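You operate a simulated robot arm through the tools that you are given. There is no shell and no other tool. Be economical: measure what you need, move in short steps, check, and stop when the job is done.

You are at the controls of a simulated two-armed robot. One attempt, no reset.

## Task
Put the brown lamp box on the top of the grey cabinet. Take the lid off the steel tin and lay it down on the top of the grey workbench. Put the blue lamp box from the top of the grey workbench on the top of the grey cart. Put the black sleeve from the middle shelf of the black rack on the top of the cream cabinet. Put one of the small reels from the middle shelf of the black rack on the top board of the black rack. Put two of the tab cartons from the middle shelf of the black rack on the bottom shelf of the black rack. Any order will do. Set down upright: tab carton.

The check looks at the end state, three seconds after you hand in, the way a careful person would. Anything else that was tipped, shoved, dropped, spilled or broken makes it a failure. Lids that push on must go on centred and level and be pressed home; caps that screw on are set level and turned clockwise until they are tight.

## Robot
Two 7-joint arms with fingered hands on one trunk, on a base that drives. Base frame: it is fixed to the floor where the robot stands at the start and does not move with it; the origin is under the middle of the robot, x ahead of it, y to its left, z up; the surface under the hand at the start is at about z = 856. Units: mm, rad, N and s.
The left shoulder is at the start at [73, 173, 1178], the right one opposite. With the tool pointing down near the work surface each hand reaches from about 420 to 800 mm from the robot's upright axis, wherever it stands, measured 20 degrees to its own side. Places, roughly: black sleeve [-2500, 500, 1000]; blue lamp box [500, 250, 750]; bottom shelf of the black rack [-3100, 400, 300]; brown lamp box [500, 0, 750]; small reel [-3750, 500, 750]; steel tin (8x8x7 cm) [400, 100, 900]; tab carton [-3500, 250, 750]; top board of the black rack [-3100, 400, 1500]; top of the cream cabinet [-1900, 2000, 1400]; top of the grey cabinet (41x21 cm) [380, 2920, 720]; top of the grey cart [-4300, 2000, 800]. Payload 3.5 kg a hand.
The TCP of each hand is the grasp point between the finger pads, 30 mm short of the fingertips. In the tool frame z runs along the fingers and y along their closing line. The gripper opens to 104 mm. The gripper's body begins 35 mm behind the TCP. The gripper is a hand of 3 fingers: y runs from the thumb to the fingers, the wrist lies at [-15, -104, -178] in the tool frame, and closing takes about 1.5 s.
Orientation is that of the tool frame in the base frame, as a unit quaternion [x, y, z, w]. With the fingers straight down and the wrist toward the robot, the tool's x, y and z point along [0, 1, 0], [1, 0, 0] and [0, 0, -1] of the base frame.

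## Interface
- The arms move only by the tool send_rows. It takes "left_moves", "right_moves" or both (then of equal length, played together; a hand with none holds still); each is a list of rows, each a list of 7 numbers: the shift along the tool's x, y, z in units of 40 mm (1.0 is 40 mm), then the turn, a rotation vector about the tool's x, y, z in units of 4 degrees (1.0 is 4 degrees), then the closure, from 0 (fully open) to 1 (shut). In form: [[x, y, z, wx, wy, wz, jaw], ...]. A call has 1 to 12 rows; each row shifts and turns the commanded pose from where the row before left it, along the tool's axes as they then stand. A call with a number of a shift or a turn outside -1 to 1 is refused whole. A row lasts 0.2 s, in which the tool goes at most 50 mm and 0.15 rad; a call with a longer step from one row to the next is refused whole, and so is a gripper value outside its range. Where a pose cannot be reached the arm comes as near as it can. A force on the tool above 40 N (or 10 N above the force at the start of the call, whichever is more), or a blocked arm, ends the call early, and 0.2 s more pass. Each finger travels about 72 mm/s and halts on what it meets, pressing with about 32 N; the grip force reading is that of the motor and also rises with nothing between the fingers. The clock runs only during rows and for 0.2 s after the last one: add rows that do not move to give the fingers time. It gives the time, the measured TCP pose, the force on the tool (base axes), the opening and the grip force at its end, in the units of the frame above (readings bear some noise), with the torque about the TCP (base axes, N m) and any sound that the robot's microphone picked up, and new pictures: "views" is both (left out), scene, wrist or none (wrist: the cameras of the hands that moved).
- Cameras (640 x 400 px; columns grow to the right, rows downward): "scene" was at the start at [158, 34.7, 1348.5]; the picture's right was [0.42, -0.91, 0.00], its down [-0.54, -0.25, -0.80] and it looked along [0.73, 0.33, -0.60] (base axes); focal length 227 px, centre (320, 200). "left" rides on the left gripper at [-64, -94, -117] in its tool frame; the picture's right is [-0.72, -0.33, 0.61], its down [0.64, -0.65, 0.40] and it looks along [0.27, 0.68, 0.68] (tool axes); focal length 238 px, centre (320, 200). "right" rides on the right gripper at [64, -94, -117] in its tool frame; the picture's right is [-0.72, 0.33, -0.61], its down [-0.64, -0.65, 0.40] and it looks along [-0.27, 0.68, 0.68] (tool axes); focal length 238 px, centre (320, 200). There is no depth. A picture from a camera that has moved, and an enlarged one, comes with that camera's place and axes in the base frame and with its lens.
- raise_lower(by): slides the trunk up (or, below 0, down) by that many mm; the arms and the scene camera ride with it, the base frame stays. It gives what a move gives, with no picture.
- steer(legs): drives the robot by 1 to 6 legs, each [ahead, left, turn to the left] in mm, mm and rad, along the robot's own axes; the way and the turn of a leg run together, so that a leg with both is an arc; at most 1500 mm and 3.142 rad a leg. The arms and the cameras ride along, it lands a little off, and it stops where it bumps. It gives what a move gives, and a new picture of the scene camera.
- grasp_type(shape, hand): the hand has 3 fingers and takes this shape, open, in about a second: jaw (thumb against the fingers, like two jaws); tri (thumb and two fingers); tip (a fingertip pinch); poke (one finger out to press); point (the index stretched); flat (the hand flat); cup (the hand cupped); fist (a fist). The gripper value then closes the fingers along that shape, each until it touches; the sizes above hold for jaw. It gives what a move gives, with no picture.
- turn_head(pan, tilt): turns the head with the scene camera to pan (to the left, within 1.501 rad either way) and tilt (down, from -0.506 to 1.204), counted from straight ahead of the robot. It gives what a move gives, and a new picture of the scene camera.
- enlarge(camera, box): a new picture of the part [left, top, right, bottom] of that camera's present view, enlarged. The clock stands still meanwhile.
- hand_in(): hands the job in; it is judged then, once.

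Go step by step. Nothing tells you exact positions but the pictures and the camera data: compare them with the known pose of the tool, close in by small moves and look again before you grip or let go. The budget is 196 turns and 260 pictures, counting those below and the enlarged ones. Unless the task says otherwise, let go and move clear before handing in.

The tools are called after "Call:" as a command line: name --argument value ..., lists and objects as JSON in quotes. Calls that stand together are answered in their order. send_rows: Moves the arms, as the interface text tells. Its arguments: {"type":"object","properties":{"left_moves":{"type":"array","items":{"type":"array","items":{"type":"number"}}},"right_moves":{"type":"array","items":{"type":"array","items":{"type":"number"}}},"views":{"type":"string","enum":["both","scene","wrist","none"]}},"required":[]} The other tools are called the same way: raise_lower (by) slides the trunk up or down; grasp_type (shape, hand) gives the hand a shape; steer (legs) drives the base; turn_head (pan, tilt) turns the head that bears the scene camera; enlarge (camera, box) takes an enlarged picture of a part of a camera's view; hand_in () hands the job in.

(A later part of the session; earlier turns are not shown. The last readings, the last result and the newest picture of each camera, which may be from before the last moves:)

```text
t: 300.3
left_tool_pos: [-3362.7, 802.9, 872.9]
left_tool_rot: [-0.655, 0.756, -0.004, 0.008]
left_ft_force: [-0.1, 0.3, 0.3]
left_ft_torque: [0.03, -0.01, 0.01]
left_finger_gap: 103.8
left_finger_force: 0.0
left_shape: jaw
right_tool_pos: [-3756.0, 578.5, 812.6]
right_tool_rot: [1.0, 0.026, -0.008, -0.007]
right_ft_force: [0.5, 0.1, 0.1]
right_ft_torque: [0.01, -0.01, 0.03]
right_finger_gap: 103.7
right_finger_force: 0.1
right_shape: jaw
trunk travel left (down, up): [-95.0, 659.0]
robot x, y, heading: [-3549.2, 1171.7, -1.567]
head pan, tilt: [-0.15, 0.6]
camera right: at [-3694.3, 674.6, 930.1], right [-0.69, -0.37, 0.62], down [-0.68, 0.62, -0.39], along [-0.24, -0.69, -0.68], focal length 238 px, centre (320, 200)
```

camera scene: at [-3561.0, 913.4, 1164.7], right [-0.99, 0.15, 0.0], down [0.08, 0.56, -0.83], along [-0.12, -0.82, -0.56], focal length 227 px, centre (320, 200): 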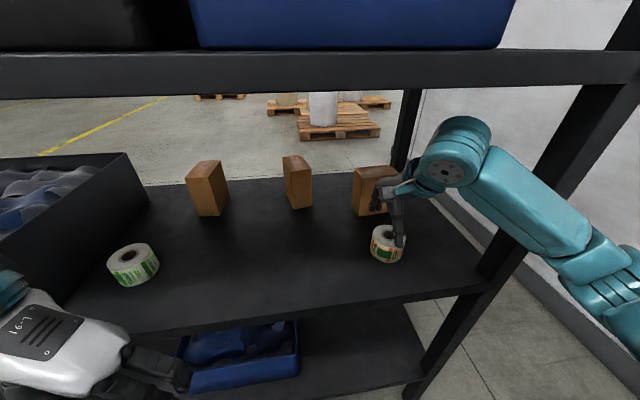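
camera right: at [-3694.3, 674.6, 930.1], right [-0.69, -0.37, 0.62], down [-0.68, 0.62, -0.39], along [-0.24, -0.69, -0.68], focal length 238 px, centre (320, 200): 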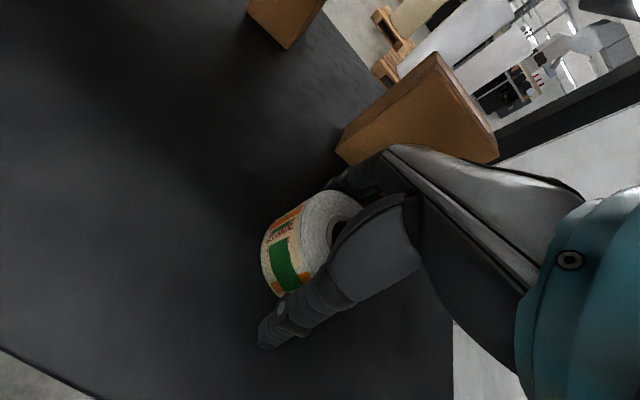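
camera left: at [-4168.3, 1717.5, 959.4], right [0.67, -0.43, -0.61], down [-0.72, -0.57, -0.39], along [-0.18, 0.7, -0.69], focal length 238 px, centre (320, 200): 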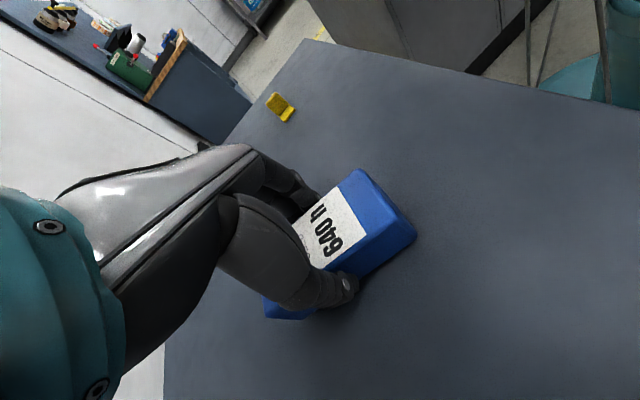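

Call:
send_rows --right_moves '[[0, 0, 0, 0, 0, 0, 0.2], [0, 0, 0, 0, 0, 0, 0.4], [0, 0, 0, 0, 0, 0, 0.7], [0, 0, 0, 0, 0, 0, 1], [0, 0, 0, 0, 0, 0, 1], [0, 0, 0, 0, 0, 0, 1], [0, 0, -0.2, 0, 0, 0, 1], [0, 0, -0.5, 0, 0, 0, 1], [0, -0.4, -0.5, 0, 0, 0, 1], [0, -0.8, 0, 0, 0, 0, 1]]' --views "both"

```text
t: 302.5
left_tool_pos: [-3363.5, 803.3, 873.1]
left_tool_rot: [-0.654, 0.756, -0.006, 0.008]
left_ft_force: [0.2, 0.3, 0.1]
left_ft_torque: [-0.01, -0.02, -0.01]
left_finger_gap: 103.7
left_finger_force: 0.1
left_shape: jaw
right_tool_pos: [-3760.0, 625.9, 862.3]
right_tool_rot: [1.0, 0.026, -0.007, -0.006]
right_ft_force: [0.2, -0.4, -1.2]
right_ft_torque: [-0.01, 0.0, 0.01]
right_finger_gap: 60.6
right_finger_force: 31.6
right_shape: jaw
trunk travel left (down, up): [-95.0, 659.0]
robot x, y, heading: [-3549.3, 1171.2, -1.564]
head pan, tilt: [-0.15, 0.6]
camera scene: at [-3561.1, 913.4, 1164.7], right [-0.99, 0.15, 0.0], down [0.08, 0.56, -0.83], along [-0.12, -0.82, -0.56], focal length 227 px, centre (320, 200)
camera right: at [-3696.9, 720.7, 979.5], right [-0.69, -0.37, 0.62], down [-0.68, 0.63, -0.39], along [-0.24, -0.69, -0.68], focal length 238 px, centre (320, 200)
```

scene: 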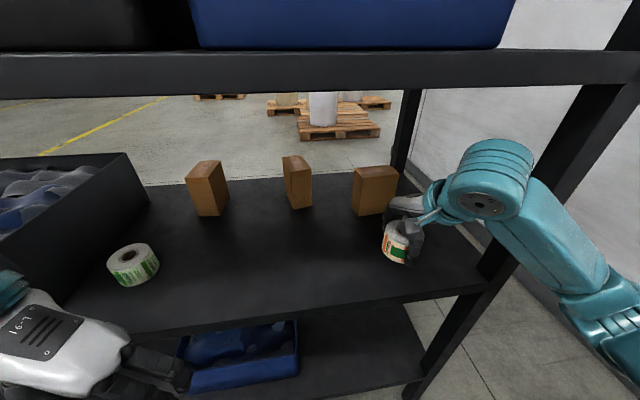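
right: 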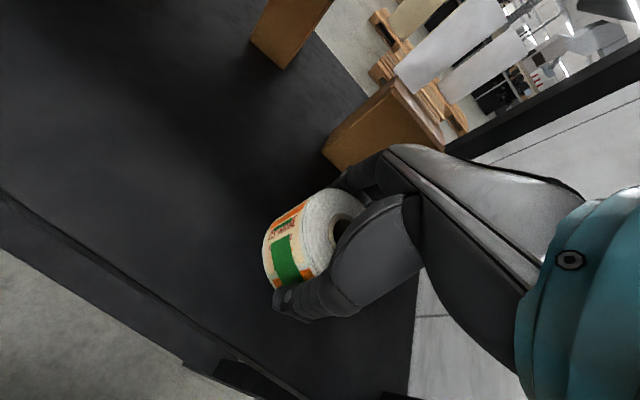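

Reel held. I back away, then raise the trunk to reach the top board.

Call:
steer --legs '[[-330, 0, 0]]'

Call:
raise_lower --by 640

Call:
send_rows --right_moves '[[0, 0, -0.7, 0, 0, 0, 1], [0, 0, -0.7, 0, 0, 0, 1], [0, 0, -0.7, 0, 0, 0, 1], [0, 0, -0.5, 0, 0, 0, 1]]' --views "scene"

```text
t: 304.6
left_tool_pos: [-3361.8, 1129.5, 873.3]
left_tool_rot: [-0.654, 0.757, -0.006, 0.007]
left_ft_force: [0.7, 0.1, 0.3]
left_ft_torque: [0.0, 0.0, 0.01]
left_finger_gap: 103.7
left_finger_force: 0.1
left_shape: jaw
right_tool_pos: [-3759.1, 949.3, 861.4]
right_tool_rot: [1.0, 0.025, -0.008, -0.008]
right_ft_force: [0.7, 0.3, -0.5]
right_ft_torque: [-0.03, -0.04, 0.0]
right_finger_gap: 60.7
right_finger_force: 32.2
right_shape: jaw
trunk travel left (down, up): [-95.0, 659.0]
robot x, y, heading: [-3548.7, 1496.9, -1.571]
head pan, tilt: [-0.15, 0.6]
camera scene: at [-3561.5, 1239.1, 1164.7], right [-0.99, 0.15, 0.0], down [0.08, 0.56, -0.83], along [-0.12, -0.82, -0.56], focal length 227 px, centre (320, 200)
```

scene: 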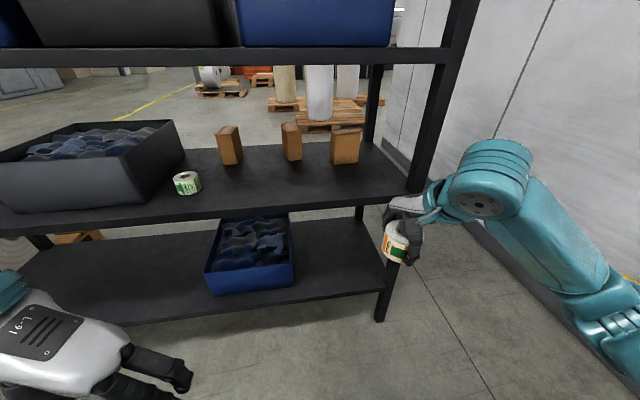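

```text
refused: 640 is not a number from -400 to 400
```

```text
t: 305.6
left_tool_pos: [-3363.5, 1128.8, 873.9]
left_tool_rot: [-0.653, 0.757, -0.004, 0.007]
left_ft_force: [0.0, 0.3, 0.3]
left_ft_torque: [-0.02, 0.01, 0.03]
left_finger_gap: 103.5
left_finger_force: 0.1
left_shape: jaw
right_tool_pos: [-3758.8, 949.9, 964.5]
right_tool_rot: [1.0, 0.026, -0.008, -0.008]
right_ft_force: [0.9, -0.5, -1.3]
right_ft_torque: [-0.02, 0.0, 0.01]
right_finger_gap: 60.4
right_finger_force: 32.3
right_shape: jaw
trunk travel left (down, up): [-95.0, 659.0]
robot x, y, heading: [-3551.5, 1496.1, -1.571]
head pan, tilt: [-0.15, 0.6]
camera scene: at [-3561.4, 1238.9, 1164.7], right [-0.99, 0.15, 0.0], down [0.08, 0.56, -0.83], along [-0.12, -0.82, -0.56], focal length 227 px, centre (320, 200)
```

scene: 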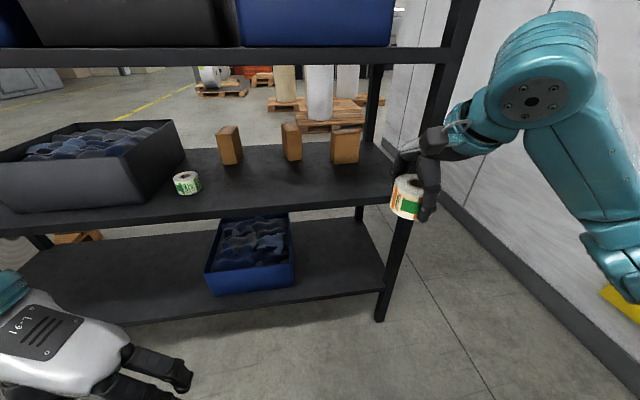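

Call:
raise_lower --by 400

Call:
raise_lower --by 240

Call:
turn_head --pan -0.2 --tilt 0.7

```text
t: 309.5
left_tool_pos: [-3363.4, 1129.4, 1272.9]
left_tool_rot: [-0.654, 0.756, -0.005, 0.008]
left_ft_force: [0.3, -0.1, 0.4]
left_ft_torque: [-0.02, 0.0, 0.0]
left_finger_gap: 103.6
left_finger_force: 0.0
left_shape: jaw
right_tool_pos: [-3757.5, 947.9, 1366.1]
right_tool_rot: [1.0, 0.026, -0.008, -0.008]
right_ft_force: [-0.4, 0.1, -1.8]
right_ft_torque: [0.0, -0.05, 0.02]
right_finger_gap: 60.8
right_finger_force: 31.8
right_shape: jaw
trunk travel left (down, up): [-495.0, 259.0]
robot x, y, heading: [-3546.3, 1500.6, -1.567]
head pan, tilt: [-0.15, 0.6]
```

```text
t: 312.0
left_tool_pos: [-3362.6, 1128.2, 1513.2]
left_tool_rot: [-0.654, 0.757, -0.005, 0.007]
left_ft_force: [0.8, 0.9, -0.4]
left_ft_torque: [-0.01, 0.02, -0.03]
left_finger_gap: 103.6
left_finger_force: 0.1
left_shape: jaw
right_tool_pos: [-3757.8, 948.3, 1606.5]
right_tool_rot: [1.0, 0.026, -0.008, -0.008]
right_ft_force: [-0.3, 0.2, -1.0]
right_ft_torque: [-0.03, 0.0, 0.02]
right_finger_gap: 60.8
right_finger_force: 31.2
right_shape: jaw
trunk travel left (down, up): [-735.0, 19.0]
robot x, y, heading: [-3548.5, 1498.2, -1.565]
head pan, tilt: [-0.15, 0.6]
```

```text
t: 312.6
left_tool_pos: [-3363.3, 1129.1, 1512.5]
left_tool_rot: [-0.654, 0.756, -0.005, 0.008]
left_ft_force: [0.2, -0.2, 0.2]
left_ft_torque: [0.01, 0.06, 0.04]
left_finger_gap: 103.3
left_finger_force: 0.1
left_shape: jaw
right_tool_pos: [-3758.8, 948.7, 1606.2]
right_tool_rot: [1.0, 0.025, -0.008, -0.007]
right_ft_force: [-0.4, -0.5, -1.1]
right_ft_torque: [0.0, -0.03, -0.02]
right_finger_gap: 60.4
right_finger_force: 32.1
right_shape: jaw
trunk travel left (down, up): [-735.0, 19.0]
robot x, y, heading: [-3547.8, 1499.8, -1.566]
head pan, tilt: [-0.201, 0.7]
camera scene: at [-3565.5, 1403.2, 1806.1], right [-0.98, 0.2, 0.0], down [0.13, 0.63, -0.77], along [-0.15, -0.75, -0.64], focal length 227 px, centre (320, 200)
```

scene: 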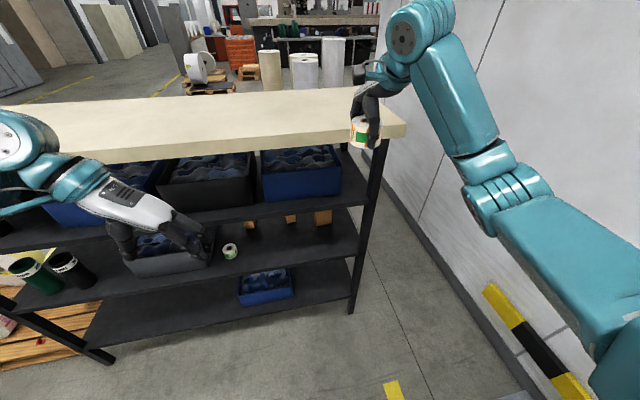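

The top board is empty. I raise the left hand clear and drive forward over the board.

Call:
send_rows --left_moves '[[0, 0, -0.9, 0, 0, 0, 0], [0, 0, -0.9, 0, 0, 0, 0], [0, 0, -0.9, 0, 0, 0, 0]]' --views "none"

Call:
steer --legs '[[350, 0, 0]]'

Call:
send_rows --right_moves '[[0, 0, 0.6, 0, 0, 0, 1], [0, 0, 0.4, 0, 0, 0, 1], [0, 0, 0.2, 0, 0, 0, 1], [0, 0, 0, 0, 0, 0, 1]]' --views "both"

```text
t: 313.4
left_tool_pos: [-3366.0, 1129.7, 1621.5]
left_tool_rot: [-0.654, 0.756, -0.005, 0.007]
left_ft_force: [0.9, -0.5, 0.0]
left_ft_torque: [0.01, -0.03, -0.04]
left_finger_gap: 103.7
left_finger_force: 0.2
left_shape: jaw
right_tool_pos: [-3759.0, 948.3, 1605.5]
right_tool_rot: [1.0, 0.025, -0.008, -0.007]
right_ft_force: [-0.1, -1.0, -2.0]
right_ft_torque: [-0.01, -0.01, -0.01]
right_finger_gap: 60.3
right_finger_force: 32.3
right_shape: jaw
trunk travel left (down, up): [-735.0, 19.0]
robot x, y, heading: [-3547.4, 1498.0, -1.574]
head pan, tilt: [-0.201, 0.7]
```

```text
t: 315.7
left_tool_pos: [-3367.8, 784.1, 1621.4]
left_tool_rot: [-0.652, 0.758, -0.005, 0.008]
left_ft_force: [-0.2, 0.2, 1.1]
left_ft_torque: [-0.01, -0.01, 0.03]
left_finger_gap: 103.6
left_finger_force: 0.0
left_shape: jaw
right_tool_pos: [-3761.6, 605.7, 1607.5]
right_tool_rot: [1.0, 0.023, -0.008, -0.007]
right_ft_force: [0.2, 0.4, -1.7]
right_ft_torque: [-0.03, 0.02, -0.02]
right_finger_gap: 60.6
right_finger_force: 31.4
right_shape: jaw
trunk travel left (down, up): [-735.0, 19.0]
robot x, y, heading: [-3549.2, 1154.0, -1.569]
head pan, tilt: [-0.201, 0.7]
camera scene: at [-3566.3, 1060.1, 1806.1], right [-0.98, 0.2, 0.0], down [0.13, 0.63, -0.77], along [-0.16, -0.75, -0.64], focal length 227 px, centre (320, 200)
```

scene: 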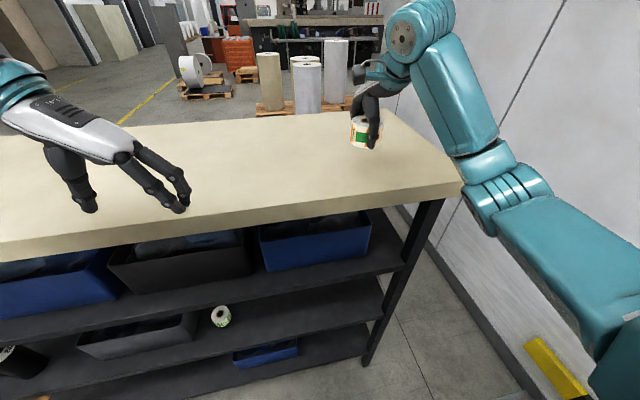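

```text
t: 316.7
left_tool_pos: [-3368.8, 783.7, 1620.9]
left_tool_rot: [-0.652, 0.758, -0.006, 0.007]
left_ft_force: [0.1, -0.7, 0.3]
left_ft_torque: [-0.02, 0.01, 0.01]
left_finger_gap: 103.7
left_finger_force: 0.1
left_shape: jaw
right_tool_pos: [-3761.8, 605.7, 1557.5]
right_tool_rot: [1.0, 0.023, -0.008, -0.007]
right_ft_force: [-0.4, 0.0, -2.2]
right_ft_torque: [0.0, 0.02, 0.03]
right_finger_gap: 60.5
right_finger_force: 31.5
right_shape: jaw
trunk travel left (down, up): [-735.0, 19.0]
robot x, y, heading: [-3550.8, 1155.6, -1.573]
head pan, tilt: [-0.201, 0.7]
camera scene: at [-3566.4, 1059.1, 1806.1], right [-0.98, 0.2, 0.0], down [0.13, 0.63, -0.77], along [-0.16, -0.75, -0.64], focal length 227 px, centre (320, 200)
camera right: at [-3699.6, 701.6, 1674.9], right [-0.69, -0.37, 0.62], down [-0.68, 0.63, -0.39], along [-0.25, -0.69, -0.68], focal length 238 px, centre (320, 200)
```

scene: 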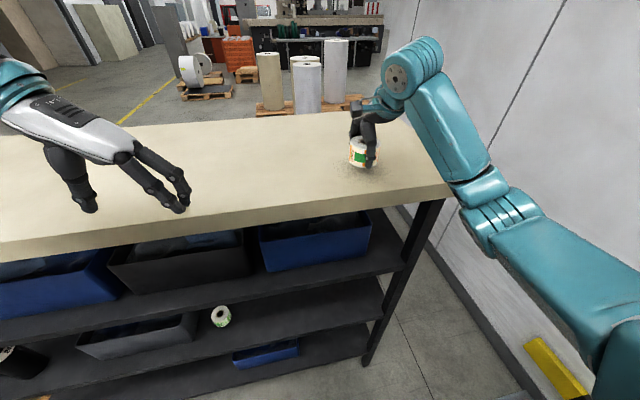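
right: 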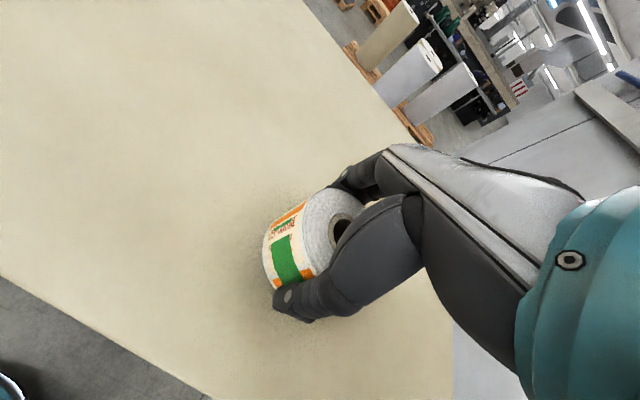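

Nearly down. I lower in small steps until contact.

Call:
send_rows --right_moves '[[0, 0, 0.15, 0, 0, 0, 1], [0, 0, 0.1, 0, 0, 0, 1], [0, 0, 0.1, 0, 0, 0, 1], [0, 0, 0.1, 0, 0, 0, 1], [0, 0, 0.08, 0, 0, 0, 1], [0, 0, 0, 0, 0, 0, 1]]' --views "none"

```text
t: 318.1
left_tool_pos: [-3367.6, 782.9, 1622.3]
left_tool_rot: [-0.653, 0.758, -0.005, 0.008]
left_ft_force: [0.2, 0.9, -1.0]
left_ft_torque: [0.02, -0.06, 0.0]
left_finger_gap: 103.4
left_finger_force: 0.0
left_shape: jaw
right_tool_pos: [-3762.1, 606.0, 1537.0]
right_tool_rot: [1.0, 0.023, -0.008, -0.007]
right_ft_force: [0.4, -0.9, -1.9]
right_ft_torque: [0.03, -0.03, 0.0]
right_finger_gap: 61.0
right_finger_force: 32.3
right_shape: jaw
trunk travel left (down, up): [-735.0, 19.0]
robot x, y, heading: [-3550.5, 1153.4, -1.575]
head pan, tilt: [-0.201, 0.7]
```

Call:
send_rows --right_moves '[[0, 0, 0.07, 0, 0, 0, 1], [0, 0, 0.07, 0, 0, 0, 1], [0, 0, 0.07, 0, 0, 0, 1], [0, 0, 0, 0, 0, 0, 1]]' --views "wrist"

```text
t: 319.1
left_tool_pos: [-3367.6, 784.8, 1621.8]
left_tool_rot: [-0.652, 0.758, -0.006, 0.007]
left_ft_force: [0.2, 0.6, 0.0]
left_ft_torque: [0.01, -0.08, -0.02]
left_finger_gap: 103.7
left_finger_force: 0.1
left_shape: jaw
right_tool_pos: [-3761.8, 607.9, 1531.7]
right_tool_rot: [1.0, 0.022, -0.007, -0.003]
right_ft_force: [-2.0, -3.3, 19.7]
right_ft_torque: [0.0, 0.12, -0.03]
right_finger_gap: 60.2
right_finger_force: 31.8
right_shape: jaw
trunk travel left (down, up): [-735.0, 19.0]
robot x, y, heading: [-3549.8, 1154.5, -1.571]
head pan, tilt: [-0.201, 0.7]
camera right: at [-3699.1, 702.9, 1647.9], right [-0.69, -0.36, 0.62], down [-0.67, 0.63, -0.39], along [-0.25, -0.69, -0.68], focal length 238 px, centre (320, 200)
```

right: 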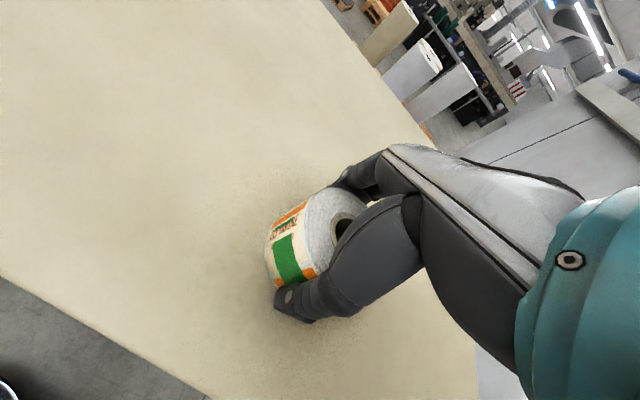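

Contact. I release and lift away.

Call:
send_rows --right_moves '[[0, 0, -0.04, 0, 0, 0, 1], [0, 0, 0, 0, 0, 0, 0.5], [0, 0, 0, 0, 0, 0, 0.2], [0, 0, 0, 0, 0, 0, 0], [0, 0, 0, 0, 0, 0, 0], [0, 0, 0, 0, 0, 0, 0], [0, 0, -0.5, 0, 0, 0, 0], [0, 0, -0.8, 0, 0, 0, 0], [0, 0, -0.8, 0, 0, 0, 0], [0, 0, -0.6, 0, 0, 0, 0]]' --views "scene"

Call:
steer --legs '[[-250, 0, 0]]'

Call:
raise_lower --by -400

Call:
raise_lower --by -200

Call:
turn_head --pan 0.0 --tilt 0.6

```text
t: 321.3
left_tool_pos: [-3367.2, 782.8, 1620.8]
left_tool_rot: [-0.652, 0.758, -0.005, 0.008]
left_ft_force: [0.2, 0.0, -0.7]
left_ft_torque: [0.02, 0.03, 0.0]
left_finger_gap: 103.6
left_finger_force: 0.0
left_shape: jaw
right_tool_pos: [-3759.7, 604.6, 1636.7]
right_tool_rot: [1.0, 0.024, -0.009, -0.008]
right_ft_force: [-0.3, 0.2, 0.0]
right_ft_torque: [-0.02, -0.02, 0.04]
right_finger_gap: 103.5
right_finger_force: 0.1
right_shape: jaw
trunk travel left (down, up): [-735.0, 19.0]
robot x, y, heading: [-3551.3, 1151.7, -1.57]
head pan, tilt: [-0.201, 0.7]
camera scene: at [-3566.0, 1058.0, 1806.0], right [-0.98, 0.2, 0.0], down [0.13, 0.63, -0.76], along [-0.16, -0.75, -0.64], focal length 227 px, centre (320, 200)
```

scene: 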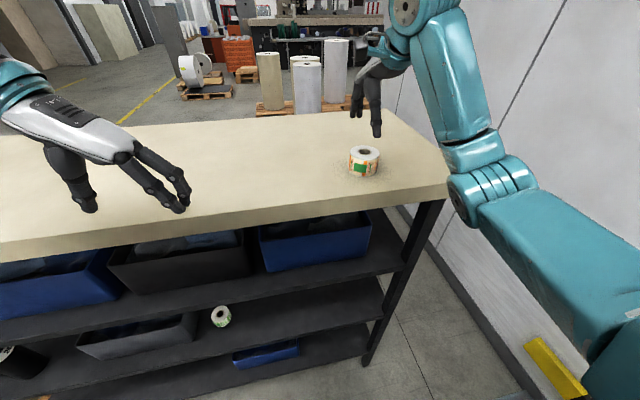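

```text
t: 323.1
left_tool_pos: [-3366.7, 1029.5, 1621.1]
left_tool_rot: [-0.652, 0.758, -0.004, 0.008]
left_ft_force: [0.3, 0.0, -0.7]
left_ft_torque: [-0.01, 0.01, -0.02]
left_finger_gap: 103.7
left_finger_force: 0.1
left_shape: jaw
right_tool_pos: [-3757.9, 850.9, 1636.3]
right_tool_rot: [1.0, 0.022, -0.008, -0.008]
right_ft_force: [-0.2, -0.2, 0.5]
right_ft_torque: [0.01, -0.01, -0.01]
right_finger_gap: 103.5
right_finger_force: 0.0
right_shape: jaw
trunk travel left (down, up): [-735.0, 19.0]
robot x, y, heading: [-3544.6, 1399.5, -1.574]
head pan, tilt: [-0.201, 0.7]
camera scene: at [-3565.4, 1304.7, 1805.9], right [-0.98, 0.2, 0.0], down [0.13, 0.63, -0.76], along [-0.15, -0.75, -0.65], focal length 227 px, centre (320, 200)
```

scene: 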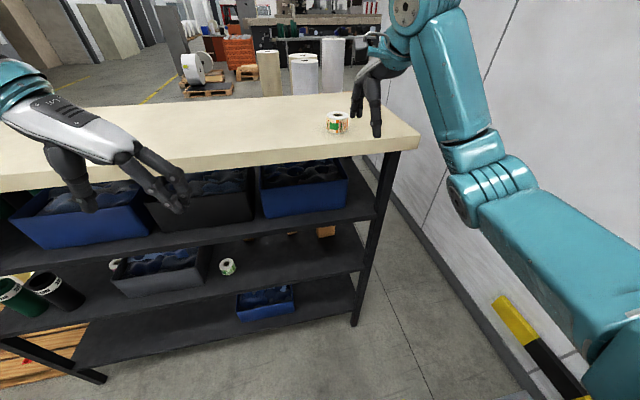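

```text
t: 326.9
left_tool_pos: [-3367.5, 1032.1, 1220.7]
left_tool_rot: [-0.653, 0.758, -0.006, 0.006]
left_ft_force: [-0.5, -0.4, 0.0]
left_ft_torque: [0.02, 0.03, 0.02]
left_finger_gap: 103.6
left_finger_force: 0.0
left_shape: jaw
right_tool_pos: [-3759.3, 852.3, 1236.5]
right_tool_rot: [1.0, 0.023, -0.008, -0.008]
right_ft_force: [-0.7, 0.2, -0.5]
right_ft_torque: [0.04, 0.05, 0.01]
right_finger_gap: 103.8
right_finger_force: 0.0
right_shape: jaw
trunk travel left (down, up): [-335.0, 419.0]
robot x, y, heading: [-3547.2, 1400.4, -1.572]
head pan, tilt: [-0.201, 0.7]
```

```text
t: 329.1
left_tool_pos: [-3367.1, 1032.4, 1021.7]
left_tool_rot: [-0.651, 0.759, -0.005, 0.007]
left_ft_force: [0.1, -0.5, -0.6]
left_ft_torque: [-0.01, 0.03, 0.0]
left_finger_gap: 103.8
left_finger_force: 0.1
left_shape: jaw
right_tool_pos: [-3759.6, 854.0, 1037.0]
right_tool_rot: [1.0, 0.022, -0.008, -0.007]
right_ft_force: [-0.1, 0.7, -0.3]
right_ft_torque: [-0.01, -0.02, 0.01]
right_finger_gap: 103.6
right_finger_force: 0.0
right_shape: jaw
trunk travel left (down, up): [-135.0, 619.0]
robot x, y, heading: [-3551.8, 1399.2, -1.574]
head pan, tilt: [-0.201, 0.7]
```

```text
t: 329.8
left_tool_pos: [-3366.9, 1031.7, 1022.3]
left_tool_rot: [-0.652, 0.758, -0.005, 0.007]
left_ft_force: [0.0, 0.3, 0.9]
left_ft_torque: [-0.01, 0.01, -0.02]
left_finger_gap: 103.6
left_finger_force: 0.0
left_shape: jaw
right_tool_pos: [-3759.5, 852.7, 1035.3]
right_tool_rot: [1.0, 0.023, -0.008, -0.008]
right_ft_force: [0.4, -0.2, 0.2]
right_ft_torque: [0.01, -0.01, -0.01]
right_finger_gap: 103.5
right_finger_force: 0.0
right_shape: jaw
trunk travel left (down, up): [-135.0, 619.0]
robot x, y, heading: [-3546.0, 1399.7, -1.572]
head pan, tilt: [0.0, 0.6]
camera scene: at [-3549.0, 1164.1, 1207.0], right [-1.0, 0.0, 0.0], down [0.0, 0.57, -0.82], along [0.0, -0.82, -0.57], focal length 227 px, centre (320, 200)
```

scene: 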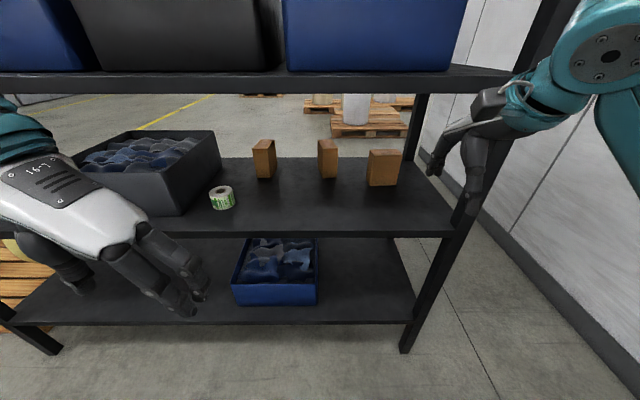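

Reel is on the top board. Next the narrow-front cartons with the left hand, coming in from the front with a 30° tilt. I zoom in on them.

Call:
enlarge --camera "scene" --box '[200, 120, 420, 240]'

```text
2.91 times, centred on (310, 180) of scene
camera zoom: at [-3549.0, 1164.1, 1207.0], right [-1.0, 0.0, 0.0], down [0.0, 0.57, -0.82], along [0.0, -0.82, -0.57], focal length 660 px, centre (349, 258)
```

zoom: 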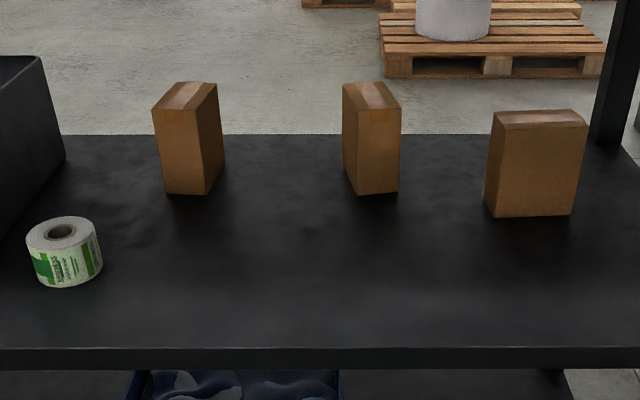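

Carton A is centred at about (−3340, 345), turned about 8° (matching my left hand's yaw), 57 mm wide. I lower/extend the left hand and tilt it 30° forward.

Call:
send_rows --left_moves '[[0.7, 0, 0.93, 0, 0, 0, 0], [0.7, 0, 0.93, 0, 0, 0, 0], [0.7, 0, 0.93, 0, 0, 0, 0], [0.7, 0, 0.93, 0, 0, 0, 0], [0, 0, 0, 0, 1, 0, 0], [0, 0, 0, 0, 1, 0, 0], [0, 0, 0, 0, 1, 0, 0], [0, 0, 0, 0, 1, 0, 0], [0, 0, 0, 0, 1, 0, 0], [0, 0, 0, 0, 1, 0, 0], [0, 0, 0, 0, 1, 0, 0], [0, 0, 0, 0, 0.5, 0, 0]]' --views "both"

```text
t: 332.4
left_tool_pos: [-3381.3, 919.4, 872.5]
left_tool_rot: [-0.629, 0.734, -0.175, -0.189]
left_ft_force: [0.5, -1.0, -0.3]
left_ft_torque: [0.02, -0.03, -0.01]
left_finger_gap: 103.6
left_finger_force: 0.1
left_shape: jaw
right_tool_pos: [-3758.9, 854.0, 1036.5]
right_tool_rot: [1.0, 0.023, -0.008, -0.007]
right_ft_force: [0.7, -0.1, 0.8]
right_ft_torque: [0.0, 0.02, 0.01]
right_finger_gap: 103.4
right_finger_force: 0.0
right_shape: jaw
trunk travel left (down, up): [-135.0, 619.0]
robot x, y, heading: [-3545.9, 1402.1, -1.574]
head pan, tilt: [0.0, 0.6]
camera scene: at [-3548.9, 1164.1, 1207.1], right [-1.0, 0.0, 0.0], down [0.0, 0.56, -0.83], along [0.0, -0.83, -0.56], focal length 227 px, centre (320, 200)
camera left: at [-3271.6, 1018.6, 943.1], right [0.39, 0.26, -0.88], down [0.53, -0.85, -0.02], along [-0.75, -0.46, -0.47], focal length 238 px, centre (320, 200)
```

scene: 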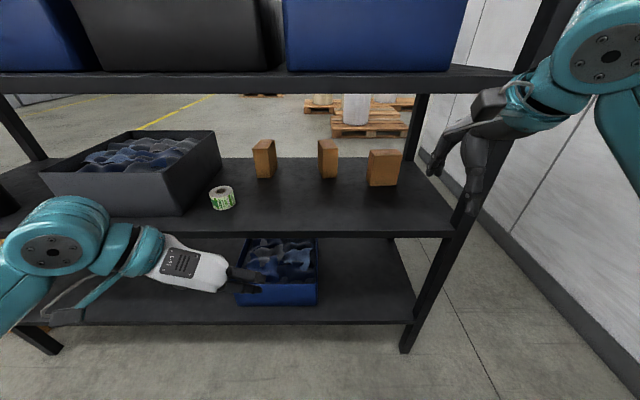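
left: 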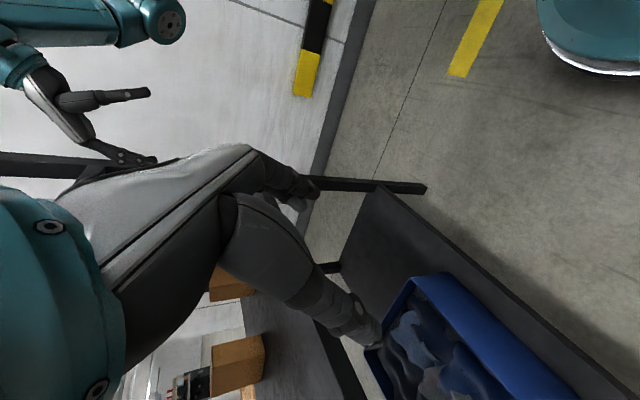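

I set the right hand lower and back so it clears the upper shelf, then drive closer.

Call:
send_rows --right_moves '[[0, -0.75, 0.7, 0, 0, 0, 0], [0, -0.75, 0.7, 0, 0, 0, 0], [0, -0.75, 0.7, 0, 0, 0, 0], [0, -0.75, 0.7, 0, 0, 0, 0], [0, -0.75, 0.7, 0, 0, 0, 0]]' --views "none"

Call:
steer --legs '[[0, 110, 0.0], [370, 0, 0]]'

Call:
enlarge --camera "left" --box '[0, 0, 640, 400]'

```text
t: 333.6
left_tool_pos: [-3381.0, 919.5, 872.3]
left_tool_rot: [-0.629, 0.734, -0.174, -0.189]
left_ft_force: [0.3, -0.2, 0.3]
left_ft_torque: [-0.02, -0.02, 0.0]
left_finger_gap: 103.7
left_finger_force: 0.0
left_shape: jaw
right_tool_pos: [-3767.4, 950.9, 925.1]
right_tool_rot: [1.0, 0.023, -0.008, -0.007]
right_ft_force: [0.5, -0.1, -0.1]
right_ft_torque: [0.0, 0.0, 0.0]
right_finger_gap: 103.6
right_finger_force: 0.1
right_shape: jaw
right hand out of reach, approached as far as the arm can: row 4, 5
trunk travel left (down, up): [-135.0, 619.0]
robot x, y, heading: [-3549.4, 1399.8, -1.572]
head pan, tilt: [0.0, 0.6]
```

```text
t: 336.6
left_tool_pos: [-3274.6, 575.5, 873.3]
left_tool_rot: [-0.627, 0.736, -0.174, -0.189]
left_ft_force: [0.6, -0.2, 0.3]
left_ft_torque: [0.02, -0.01, 0.0]
left_finger_gap: 103.6
left_finger_force: 0.1
left_shape: jaw
right_tool_pos: [-3657.2, 613.7, 924.5]
right_tool_rot: [0.999, 0.031, -0.012, -0.002]
right_ft_force: [-0.3, -0.3, 0.6]
right_ft_torque: [-0.02, 0.02, -0.01]
right_finger_gap: 103.7
right_finger_force: 0.0
right_shape: jaw
trunk travel left (down, up): [-135.0, 619.0]
robot x, y, heading: [-3440.7, 1056.7, -1.579]
head pan, tilt: [0.0, 0.6]
stopped in leg 2: the robot was blocked; the commanded pose is now the measured one
camera scene: at [-3441.4, 821.3, 1207.3], right [-1.0, 0.01, 0.0], down [0.01, 0.56, -0.83], along [-0.01, -0.83, -0.56], focal length 227 px, centre (320, 200)
```

scene: 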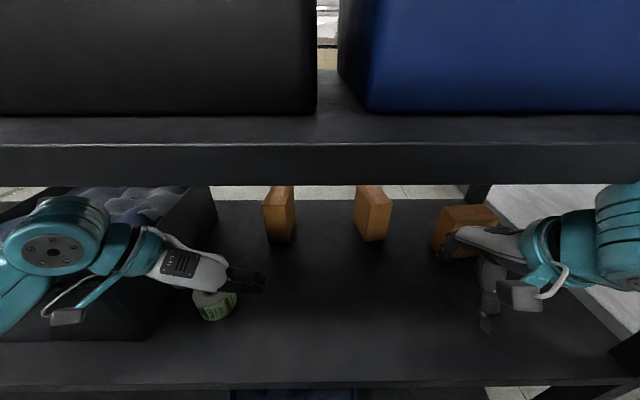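

```text
1.00 times, centred on (320, 200) of left (not enlarged: the box is as wide or as high as the picture)
camera zoom: at [-3164.6, 674.0, 943.7], right [0.39, 0.26, -0.88], down [0.53, -0.85, -0.02], along [-0.75, -0.46, -0.47], focal length 238 px, centre (320, 200)
```

zoom: 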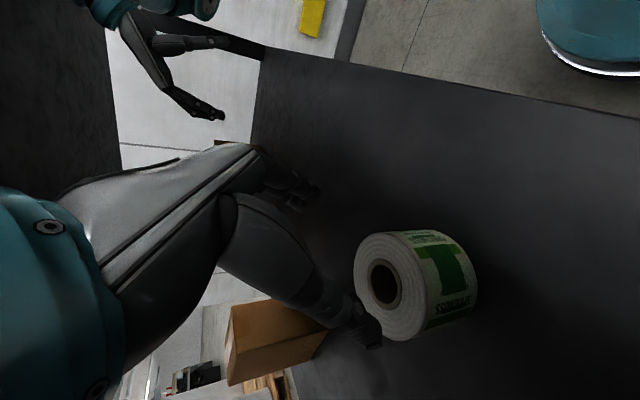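

The right wrist probably met the upper shelf edge. I back 30 mm, lower the trunk 60 mm, and lift the left hand by the same amount.

Call:
steer --legs '[[-30, 0, 0.006]]'

Call:
send_rows --left_moves '[[0.375, 0, -0.65, 0, 0, 0, 0], [0.375, 0, -0.65, 0, 0, 0, 0]]' --views "none"

Call:
raise_lower --by -60

Call:
steer --legs '[[70, 0, 0]]'

```text
t: 337.5
left_tool_pos: [-3270.2, 606.3, 872.0]
left_tool_rot: [-0.63, 0.733, -0.174, -0.19]
left_ft_force: [0.1, -0.6, -0.2]
left_ft_torque: [0.02, -0.01, 0.0]
left_finger_gap: 103.7
left_finger_force: 0.0
left_shape: jaw
right_tool_pos: [-3653.6, 640.3, 923.7]
right_tool_rot: [0.999, 0.033, -0.011, -0.003]
right_ft_force: [-0.4, 1.1, -0.6]
right_ft_torque: [0.0, 0.01, 0.01]
right_finger_gap: 103.5
right_finger_force: 0.0
right_shape: jaw
trunk travel left (down, up): [-135.0, 619.0]
robot x, y, heading: [-3437.1, 1083.9, -1.574]
head pan, tilt: [0.0, 0.6]
camera scene: at [-3438.6, 850.4, 1207.3], right [-1.0, 0.0, 0.0], down [0.0, 0.56, -0.83], along [0.0, -0.83, -0.56], focal length 227 px, centre (320, 200)
```

scene: 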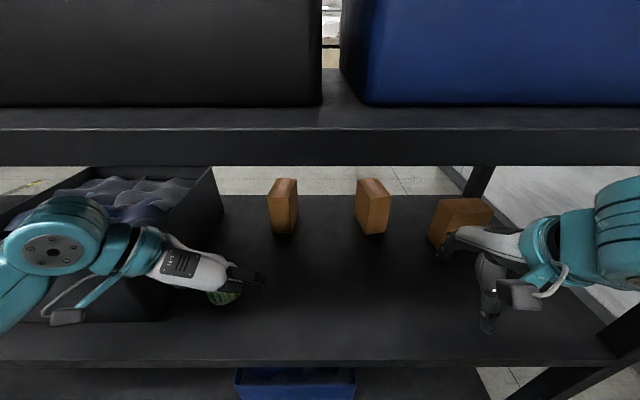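

```text
t: 338.1
left_tool_pos: [-3270.6, 607.1, 930.7]
left_tool_rot: [-0.63, 0.734, -0.173, -0.187]
left_ft_force: [-0.5, 0.1, 0.2]
left_ft_torque: [-0.02, 0.0, -0.03]
left_finger_gap: 104.0
left_finger_force: 0.1
left_shape: jaw
right_tool_pos: [-3652.6, 639.4, 923.8]
right_tool_rot: [0.999, 0.033, -0.012, -0.004]
right_ft_force: [-0.2, 0.0, 0.5]
right_ft_torque: [0.02, 0.0, -0.02]
right_finger_gap: 104.0
right_finger_force: 0.0
right_shape: jaw
trunk travel left (down, up): [-135.0, 619.0]
robot x, y, heading: [-3438.0, 1089.4, -1.574]
head pan, tilt: [0.0, 0.6]
```

```text
t: 339.1
left_tool_pos: [-3271.6, 607.0, 873.4]
left_tool_rot: [-0.63, 0.733, -0.174, -0.189]
left_ft_force: [0.4, -0.3, 1.3]
left_ft_torque: [0.01, 0.02, -0.01]
left_finger_gap: 103.5
left_finger_force: 0.0
left_shape: jaw
right_tool_pos: [-3654.1, 624.1, 837.1]
right_tool_rot: [0.998, 0.034, -0.01, -0.044]
right_ft_force: [0.5, 0.5, 0.7]
right_ft_torque: [0.02, 0.01, -0.05]
right_finger_gap: 103.9
right_finger_force: 0.1
right_shape: jaw
trunk travel left (down, up): [-75.0, 679.0]
robot x, y, heading: [-3440.5, 1083.4, -1.575]
head pan, tilt: [0.0, 0.6]
```

```text
t: 340.0
left_tool_pos: [-3269.9, 568.4, 874.4]
left_tool_rot: [-0.625, 0.736, -0.174, -0.193]
left_ft_force: [-1.1, -0.3, -0.2]
left_ft_torque: [-0.07, 0.01, 0.0]
left_finger_gap: 103.7
left_finger_force: 0.1
left_shape: jaw
right_tool_pos: [-3656.1, 594.6, 833.0]
right_tool_rot: [0.998, 0.024, -0.015, -0.054]
right_ft_force: [0.8, -1.1, -0.1]
right_ft_torque: [-0.02, 0.0, 0.0]
right_finger_gap: 104.0
right_finger_force: 0.0
right_shape: jaw
trunk travel left (down, up): [-75.0, 679.0]
robot x, y, heading: [-3432.9, 1046.6, -1.583]
head pan, tilt: [0.0, 0.6]
stopped in leg 1: the robot was blocked; the commanded pose is now the measured one
camera scene: at [-3434.3, 781.3, 1145.7], right [-1.0, 0.01, 0.0], down [0.0, 0.56, -0.83], along [-0.01, -0.83, -0.56], focal length 227 px, centre (320, 200)
```

scene: 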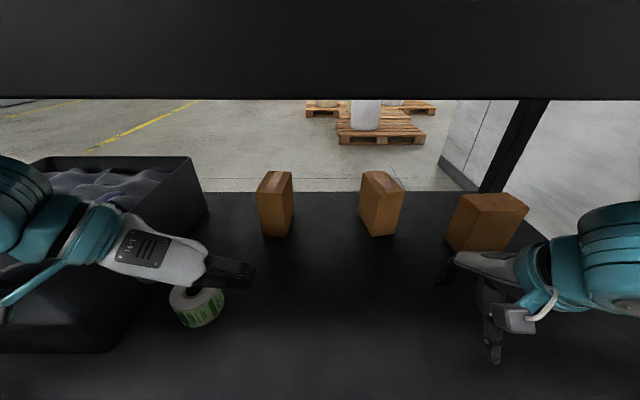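

The torso/head is what stops me, so I need more tilt for reach. I back off 45 mm and tilt the left hand to 60°.

Call:
steer --legs '[[-45, 0, 0.01]]'

Call:
send_rows --left_moves '[[0, 0, 0, 0, 1, 0, 0], [0, 0, 0, 0, 1, 0, 0], [0, 0, 0, 0, 1, 0, 0], [0, 0, 0, 0, 1, 0, 0], [0, 0, 0, 0, 1, 0, 0], [0, 0, 0, 0, 1, 0, 0], [0, 0, 0, 0, 1, 0, 0], [0, 0, 0, 0, 0.5, 0, 0], [0, 0, 0, 0, 0, 0, 0]]' --views "both"

```text
t: 340.9
left_tool_pos: [-3270.0, 611.2, 872.6]
left_tool_rot: [-0.63, 0.733, -0.175, -0.189]
left_ft_force: [-0.2, 1.2, 0.4]
left_ft_torque: [0.01, 0.0, -0.02]
left_finger_gap: 103.9
left_finger_force: 0.0
left_shape: jaw
right_tool_pos: [-3654.5, 631.0, 827.2]
right_tool_rot: [0.998, 0.031, -0.013, -0.058]
right_ft_force: [0.2, 0.9, -0.3]
right_ft_torque: [0.0, 0.03, -0.01]
right_finger_gap: 103.7
right_finger_force: 0.1
right_shape: jaw
trunk travel left (down, up): [-75.0, 679.0]
robot x, y, heading: [-3435.5, 1089.3, -1.577]
head pan, tilt: [0.0, 0.6]
camera scene: at [-3436.8, 818.4, 1143.4], right [-1.0, 0.0, 0.0], down [0.0, 0.56, -0.83], along [0.0, -0.83, -0.56], focal length 227 px, centre (320, 200)
```

scene: 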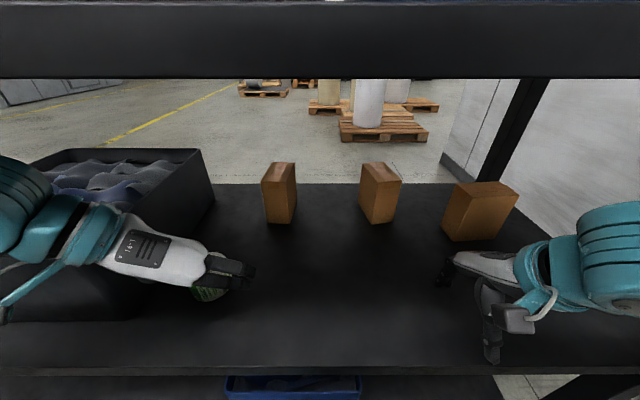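

```text
t: 342.9
left_tool_pos: [-3263.3, 579.5, 874.4]
left_tool_rot: [-0.564, 0.659, -0.331, -0.372]
left_ft_force: [-0.5, 1.3, 0.0]
left_ft_torque: [-0.02, 0.0, 0.02]
left_finger_gap: 103.5
left_finger_force: 0.0
left_shape: jaw
left hand out of reach, approached as far as the arm can: row 5, 6, 7, 8
right_tool_pos: [-3653.4, 631.0, 828.5]
right_tool_rot: [0.998, 0.031, -0.012, -0.059]
right_ft_force: [0.6, 1.0, -0.4]
right_ft_torque: [-0.03, 0.02, 0.02]
right_finger_gap: 103.9
right_finger_force: 0.0
right_shape: jaw
trunk travel left (down, up): [-75.0, 679.0]
robot x, y, heading: [-3435.9, 1089.9, -1.575]
head pan, tilt: [0.0, 0.6]
camera scene: at [-3436.8, 818.1, 1143.3], right [-1.0, 0.0, 0.0], down [0.0, 0.56, -0.83], along [0.0, -0.83, -0.56], focal length 227 px, centre (320, 200)
camera left: at [-3149.4, 696.8, 879.3], right [0.31, -0.21, -0.92], down [0.54, -0.76, 0.36], along [-0.78, -0.61, -0.12], focal length 238 px, centre (320, 200)
```

scene: 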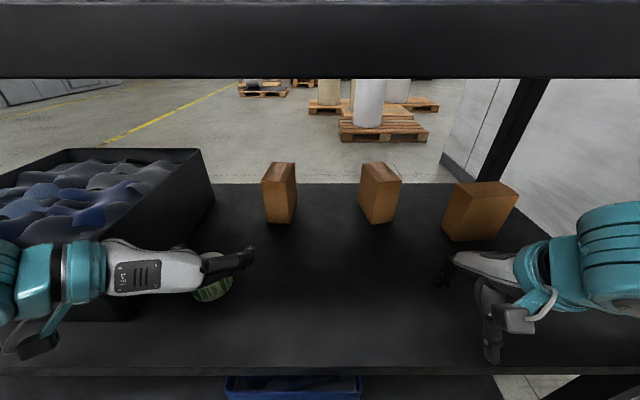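
left: 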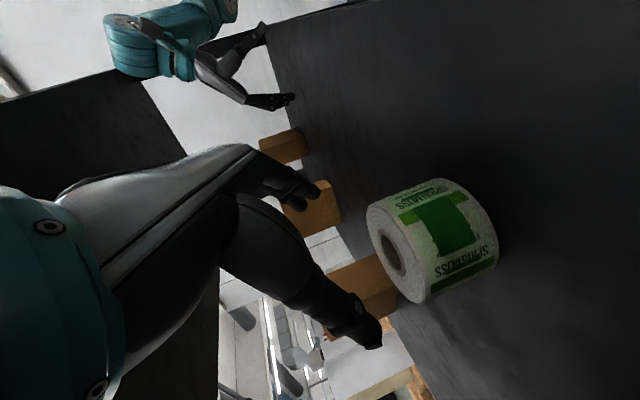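

Now I align with carton A and go halfway in.

Call:
send_rows --left_moves '[[0, 0.52, 0, 0, 0, 0, 0], [0, 0.52, 0, 0, 0, 0, 0], [0.39, 0, 0.82, 0, 0, 0, 0], [0.39, 0, 0.82, 0, 0, 0, 0], [0.39, 0, 0.82, 0, 0, 0, 0], [0, 0, 0, 0, 0, 0, 0]]' --views "both"

```text
t: 344.5
left_tool_pos: [-3320.9, 506.9, 889.0]
left_tool_rot: [-0.538, 0.659, -0.346, -0.395]
left_ft_force: [0.5, -0.8, 0.0]
left_ft_torque: [-0.01, -0.03, -0.02]
left_finger_gap: 104.1
left_finger_force: 0.0
left_shape: jaw
left hand out of reach, approached as far as the arm can: row 1, 2
right_tool_pos: [-3647.1, 646.7, 837.3]
right_tool_rot: [0.998, 0.038, -0.013, -0.05]
right_ft_force: [-0.6, 0.6, 0.2]
right_ft_torque: [-0.04, -0.02, 0.07]
right_finger_gap: 104.0
right_finger_force: 0.2
right_shape: jaw
trunk travel left (down, up): [-75.0, 679.0]
robot x, y, heading: [-3436.4, 1096.2, -1.554]
head pan, tilt: [0.0, 0.6]
stopped in row 6 (left hand): the arm was blocked; the commanded pose is now the measured one
camera scene: at [-3433.6, 842.7, 1148.9], right [-1.0, -0.01, 0.0], down [-0.01, 0.55, -0.84], along [0.01, -0.84, -0.55], focal length 227 px, centre (320, 200)
camera left: at [-3203.2, 621.0, 887.6], right [0.31, -0.28, -0.91], down [0.51, -0.75, 0.41], along [-0.8, -0.59, -0.09], focal length 238 px, centre (320, 200)
```

scene: 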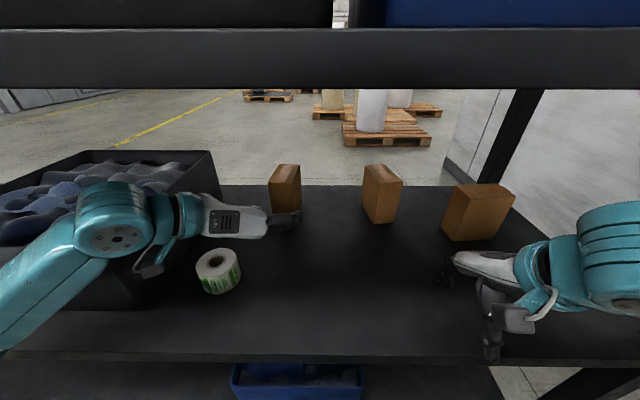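
left: 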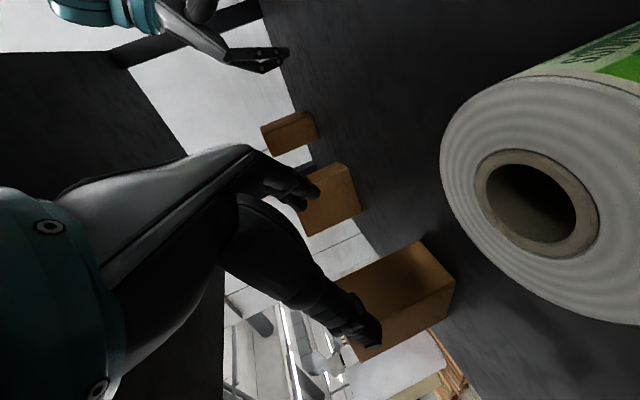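

The wrist touched the foam bin, so carton A suits the right hand instead. I move the hand west, away from the bin, and back out.

Call:
send_rows --left_moves '[[0, 0.5, 0, 0, 0, 0, 0], [0, 0.5, 0, 0, 0, 0, 0], [0, 0.5, 0, 0, 0, 0, 0]]' --views "none"

Call:
steer --legs '[[-150, 0, -0.017]]'

```text
t: 345.3
left_tool_pos: [-3380.7, 503.8, 871.9]
left_tool_rot: [-0.545, 0.664, -0.335, -0.386]
left_ft_force: [0.3, 0.0, 0.1]
left_ft_torque: [-0.05, -0.02, -0.01]
left_finger_gap: 104.0
left_finger_force: 0.1
left_shape: jaw
right_tool_pos: [-3646.6, 635.7, 831.3]
right_tool_rot: [0.998, 0.035, -0.013, -0.055]
right_ft_force: [-0.3, 0.1, -0.3]
right_ft_torque: [0.0, 0.02, -0.02]
right_finger_gap: 103.8
right_finger_force: 0.2
right_shape: jaw
trunk travel left (down, up): [-75.0, 679.0]
robot x, y, heading: [-3436.2, 1094.6, -1.567]
head pan, tilt: [0.0, 0.6]
```

```text
t: 346.7
left_tool_pos: [-3390.5, 642.0, 870.0]
left_tool_rot: [-0.541, 0.669, -0.331, -0.387]
left_ft_force: [-0.6, -0.2, -0.5]
left_ft_torque: [-0.01, 0.02, -0.02]
left_finger_gap: 104.0
left_finger_force: 0.0
left_shape: jaw
right_tool_pos: [-3656.8, 781.4, 827.6]
right_tool_rot: [0.998, 0.026, -0.012, -0.059]
right_ft_force: [0.6, -0.6, 0.1]
right_ft_torque: [0.0, -0.02, 0.01]
right_finger_gap: 103.7
right_finger_force: 0.1
right_shape: jaw
trunk travel left (down, up): [-75.0, 679.0]
robot x, y, heading: [-3436.2, 1240.6, -1.579]
head pan, tilt: [0.0, 0.6]
camera scene: at [-3438.4, 968.1, 1143.4], right [-1.0, 0.01, 0.0], down [0.01, 0.56, -0.83], along [-0.01, -0.83, -0.56], focal length 227 px, centre (320, 200)
```

scene: 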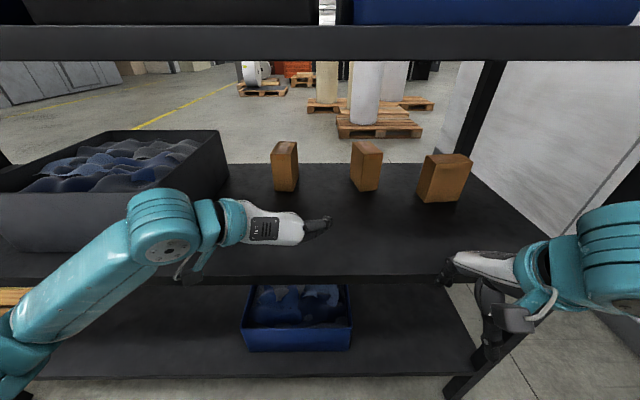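

Now carton B with the left hand: turn its yaw about 22° to match, then approach.

Call:
send_rows --left_moves '[[0, 0, 0, 0.944, 0, -0.545, 0], [0, 0, 0, 0.944, 0, -0.545, 0], [0, 0, 0, 0.944, 0, -0.545, 0], [0, 0, 0, 0.944, 0, -0.545, 0], [0, 0, 0, 0.944, 0, -0.545, 0], [0, 0, 0, 0, 0, 0, 0]]' --views "none"

Call:
steer --legs '[[0, -64, 0.008], [140, 0, 0]]'

```text
t: 348.1
left_tool_pos: [-3388.4, 640.8, 870.7]
left_tool_rot: [0.659, -0.552, 0.397, 0.322]
left_ft_force: [-0.4, 0.6, -0.1]
left_ft_torque: [0.03, 0.03, -0.03]
left_finger_gap: 104.0
left_finger_force: 0.2
left_shape: jaw
right_tool_pos: [-3656.4, 781.7, 827.9]
right_tool_rot: [0.998, 0.026, -0.012, -0.059]
right_ft_force: [0.3, -1.0, 0.3]
right_ft_torque: [0.0, 0.01, -0.02]
right_finger_gap: 104.1
right_finger_force: 0.0
right_shape: jaw
trunk travel left (down, up): [-75.0, 679.0]
robot x, y, heading: [-3436.4, 1240.0, -1.578]
head pan, tilt: [0.0, 0.6]
```

```text
t: 350.1
left_tool_pos: [-3447.7, 515.4, 864.2]
left_tool_rot: [0.662, -0.55, 0.401, 0.315]
left_ft_force: [0.0, 0.2, -0.4]
left_ft_torque: [0.0, 0.0, 0.0]
left_finger_gap: 103.9
left_finger_force: 0.0
left_shape: jaw
right_tool_pos: [-3717.5, 647.9, 830.9]
right_tool_rot: [0.998, 0.034, -0.012, -0.055]
right_ft_force: [-0.2, 0.6, 0.9]
right_ft_torque: [-0.01, 0.02, 0.02]
right_finger_gap: 103.8
right_finger_force: 0.2
right_shape: jaw
trunk travel left (down, up): [-75.0, 679.0]
robot x, y, heading: [-3500.9, 1104.7, -1.566]
head pan, tilt: [0.0, 0.6]
stopped in leg 2: the robot was blocked; the commanded pose is now the measured one
camera scene: at [-3502.5, 839.2, 1145.3], right [-1.0, -0.01, 0.0], down [0.0, 0.56, -0.83], along [0.01, -0.83, -0.56], focal length 227 px, centre (320, 200)
```

scene: 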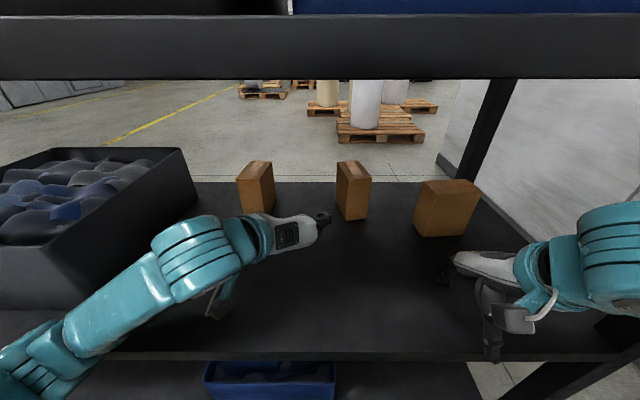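

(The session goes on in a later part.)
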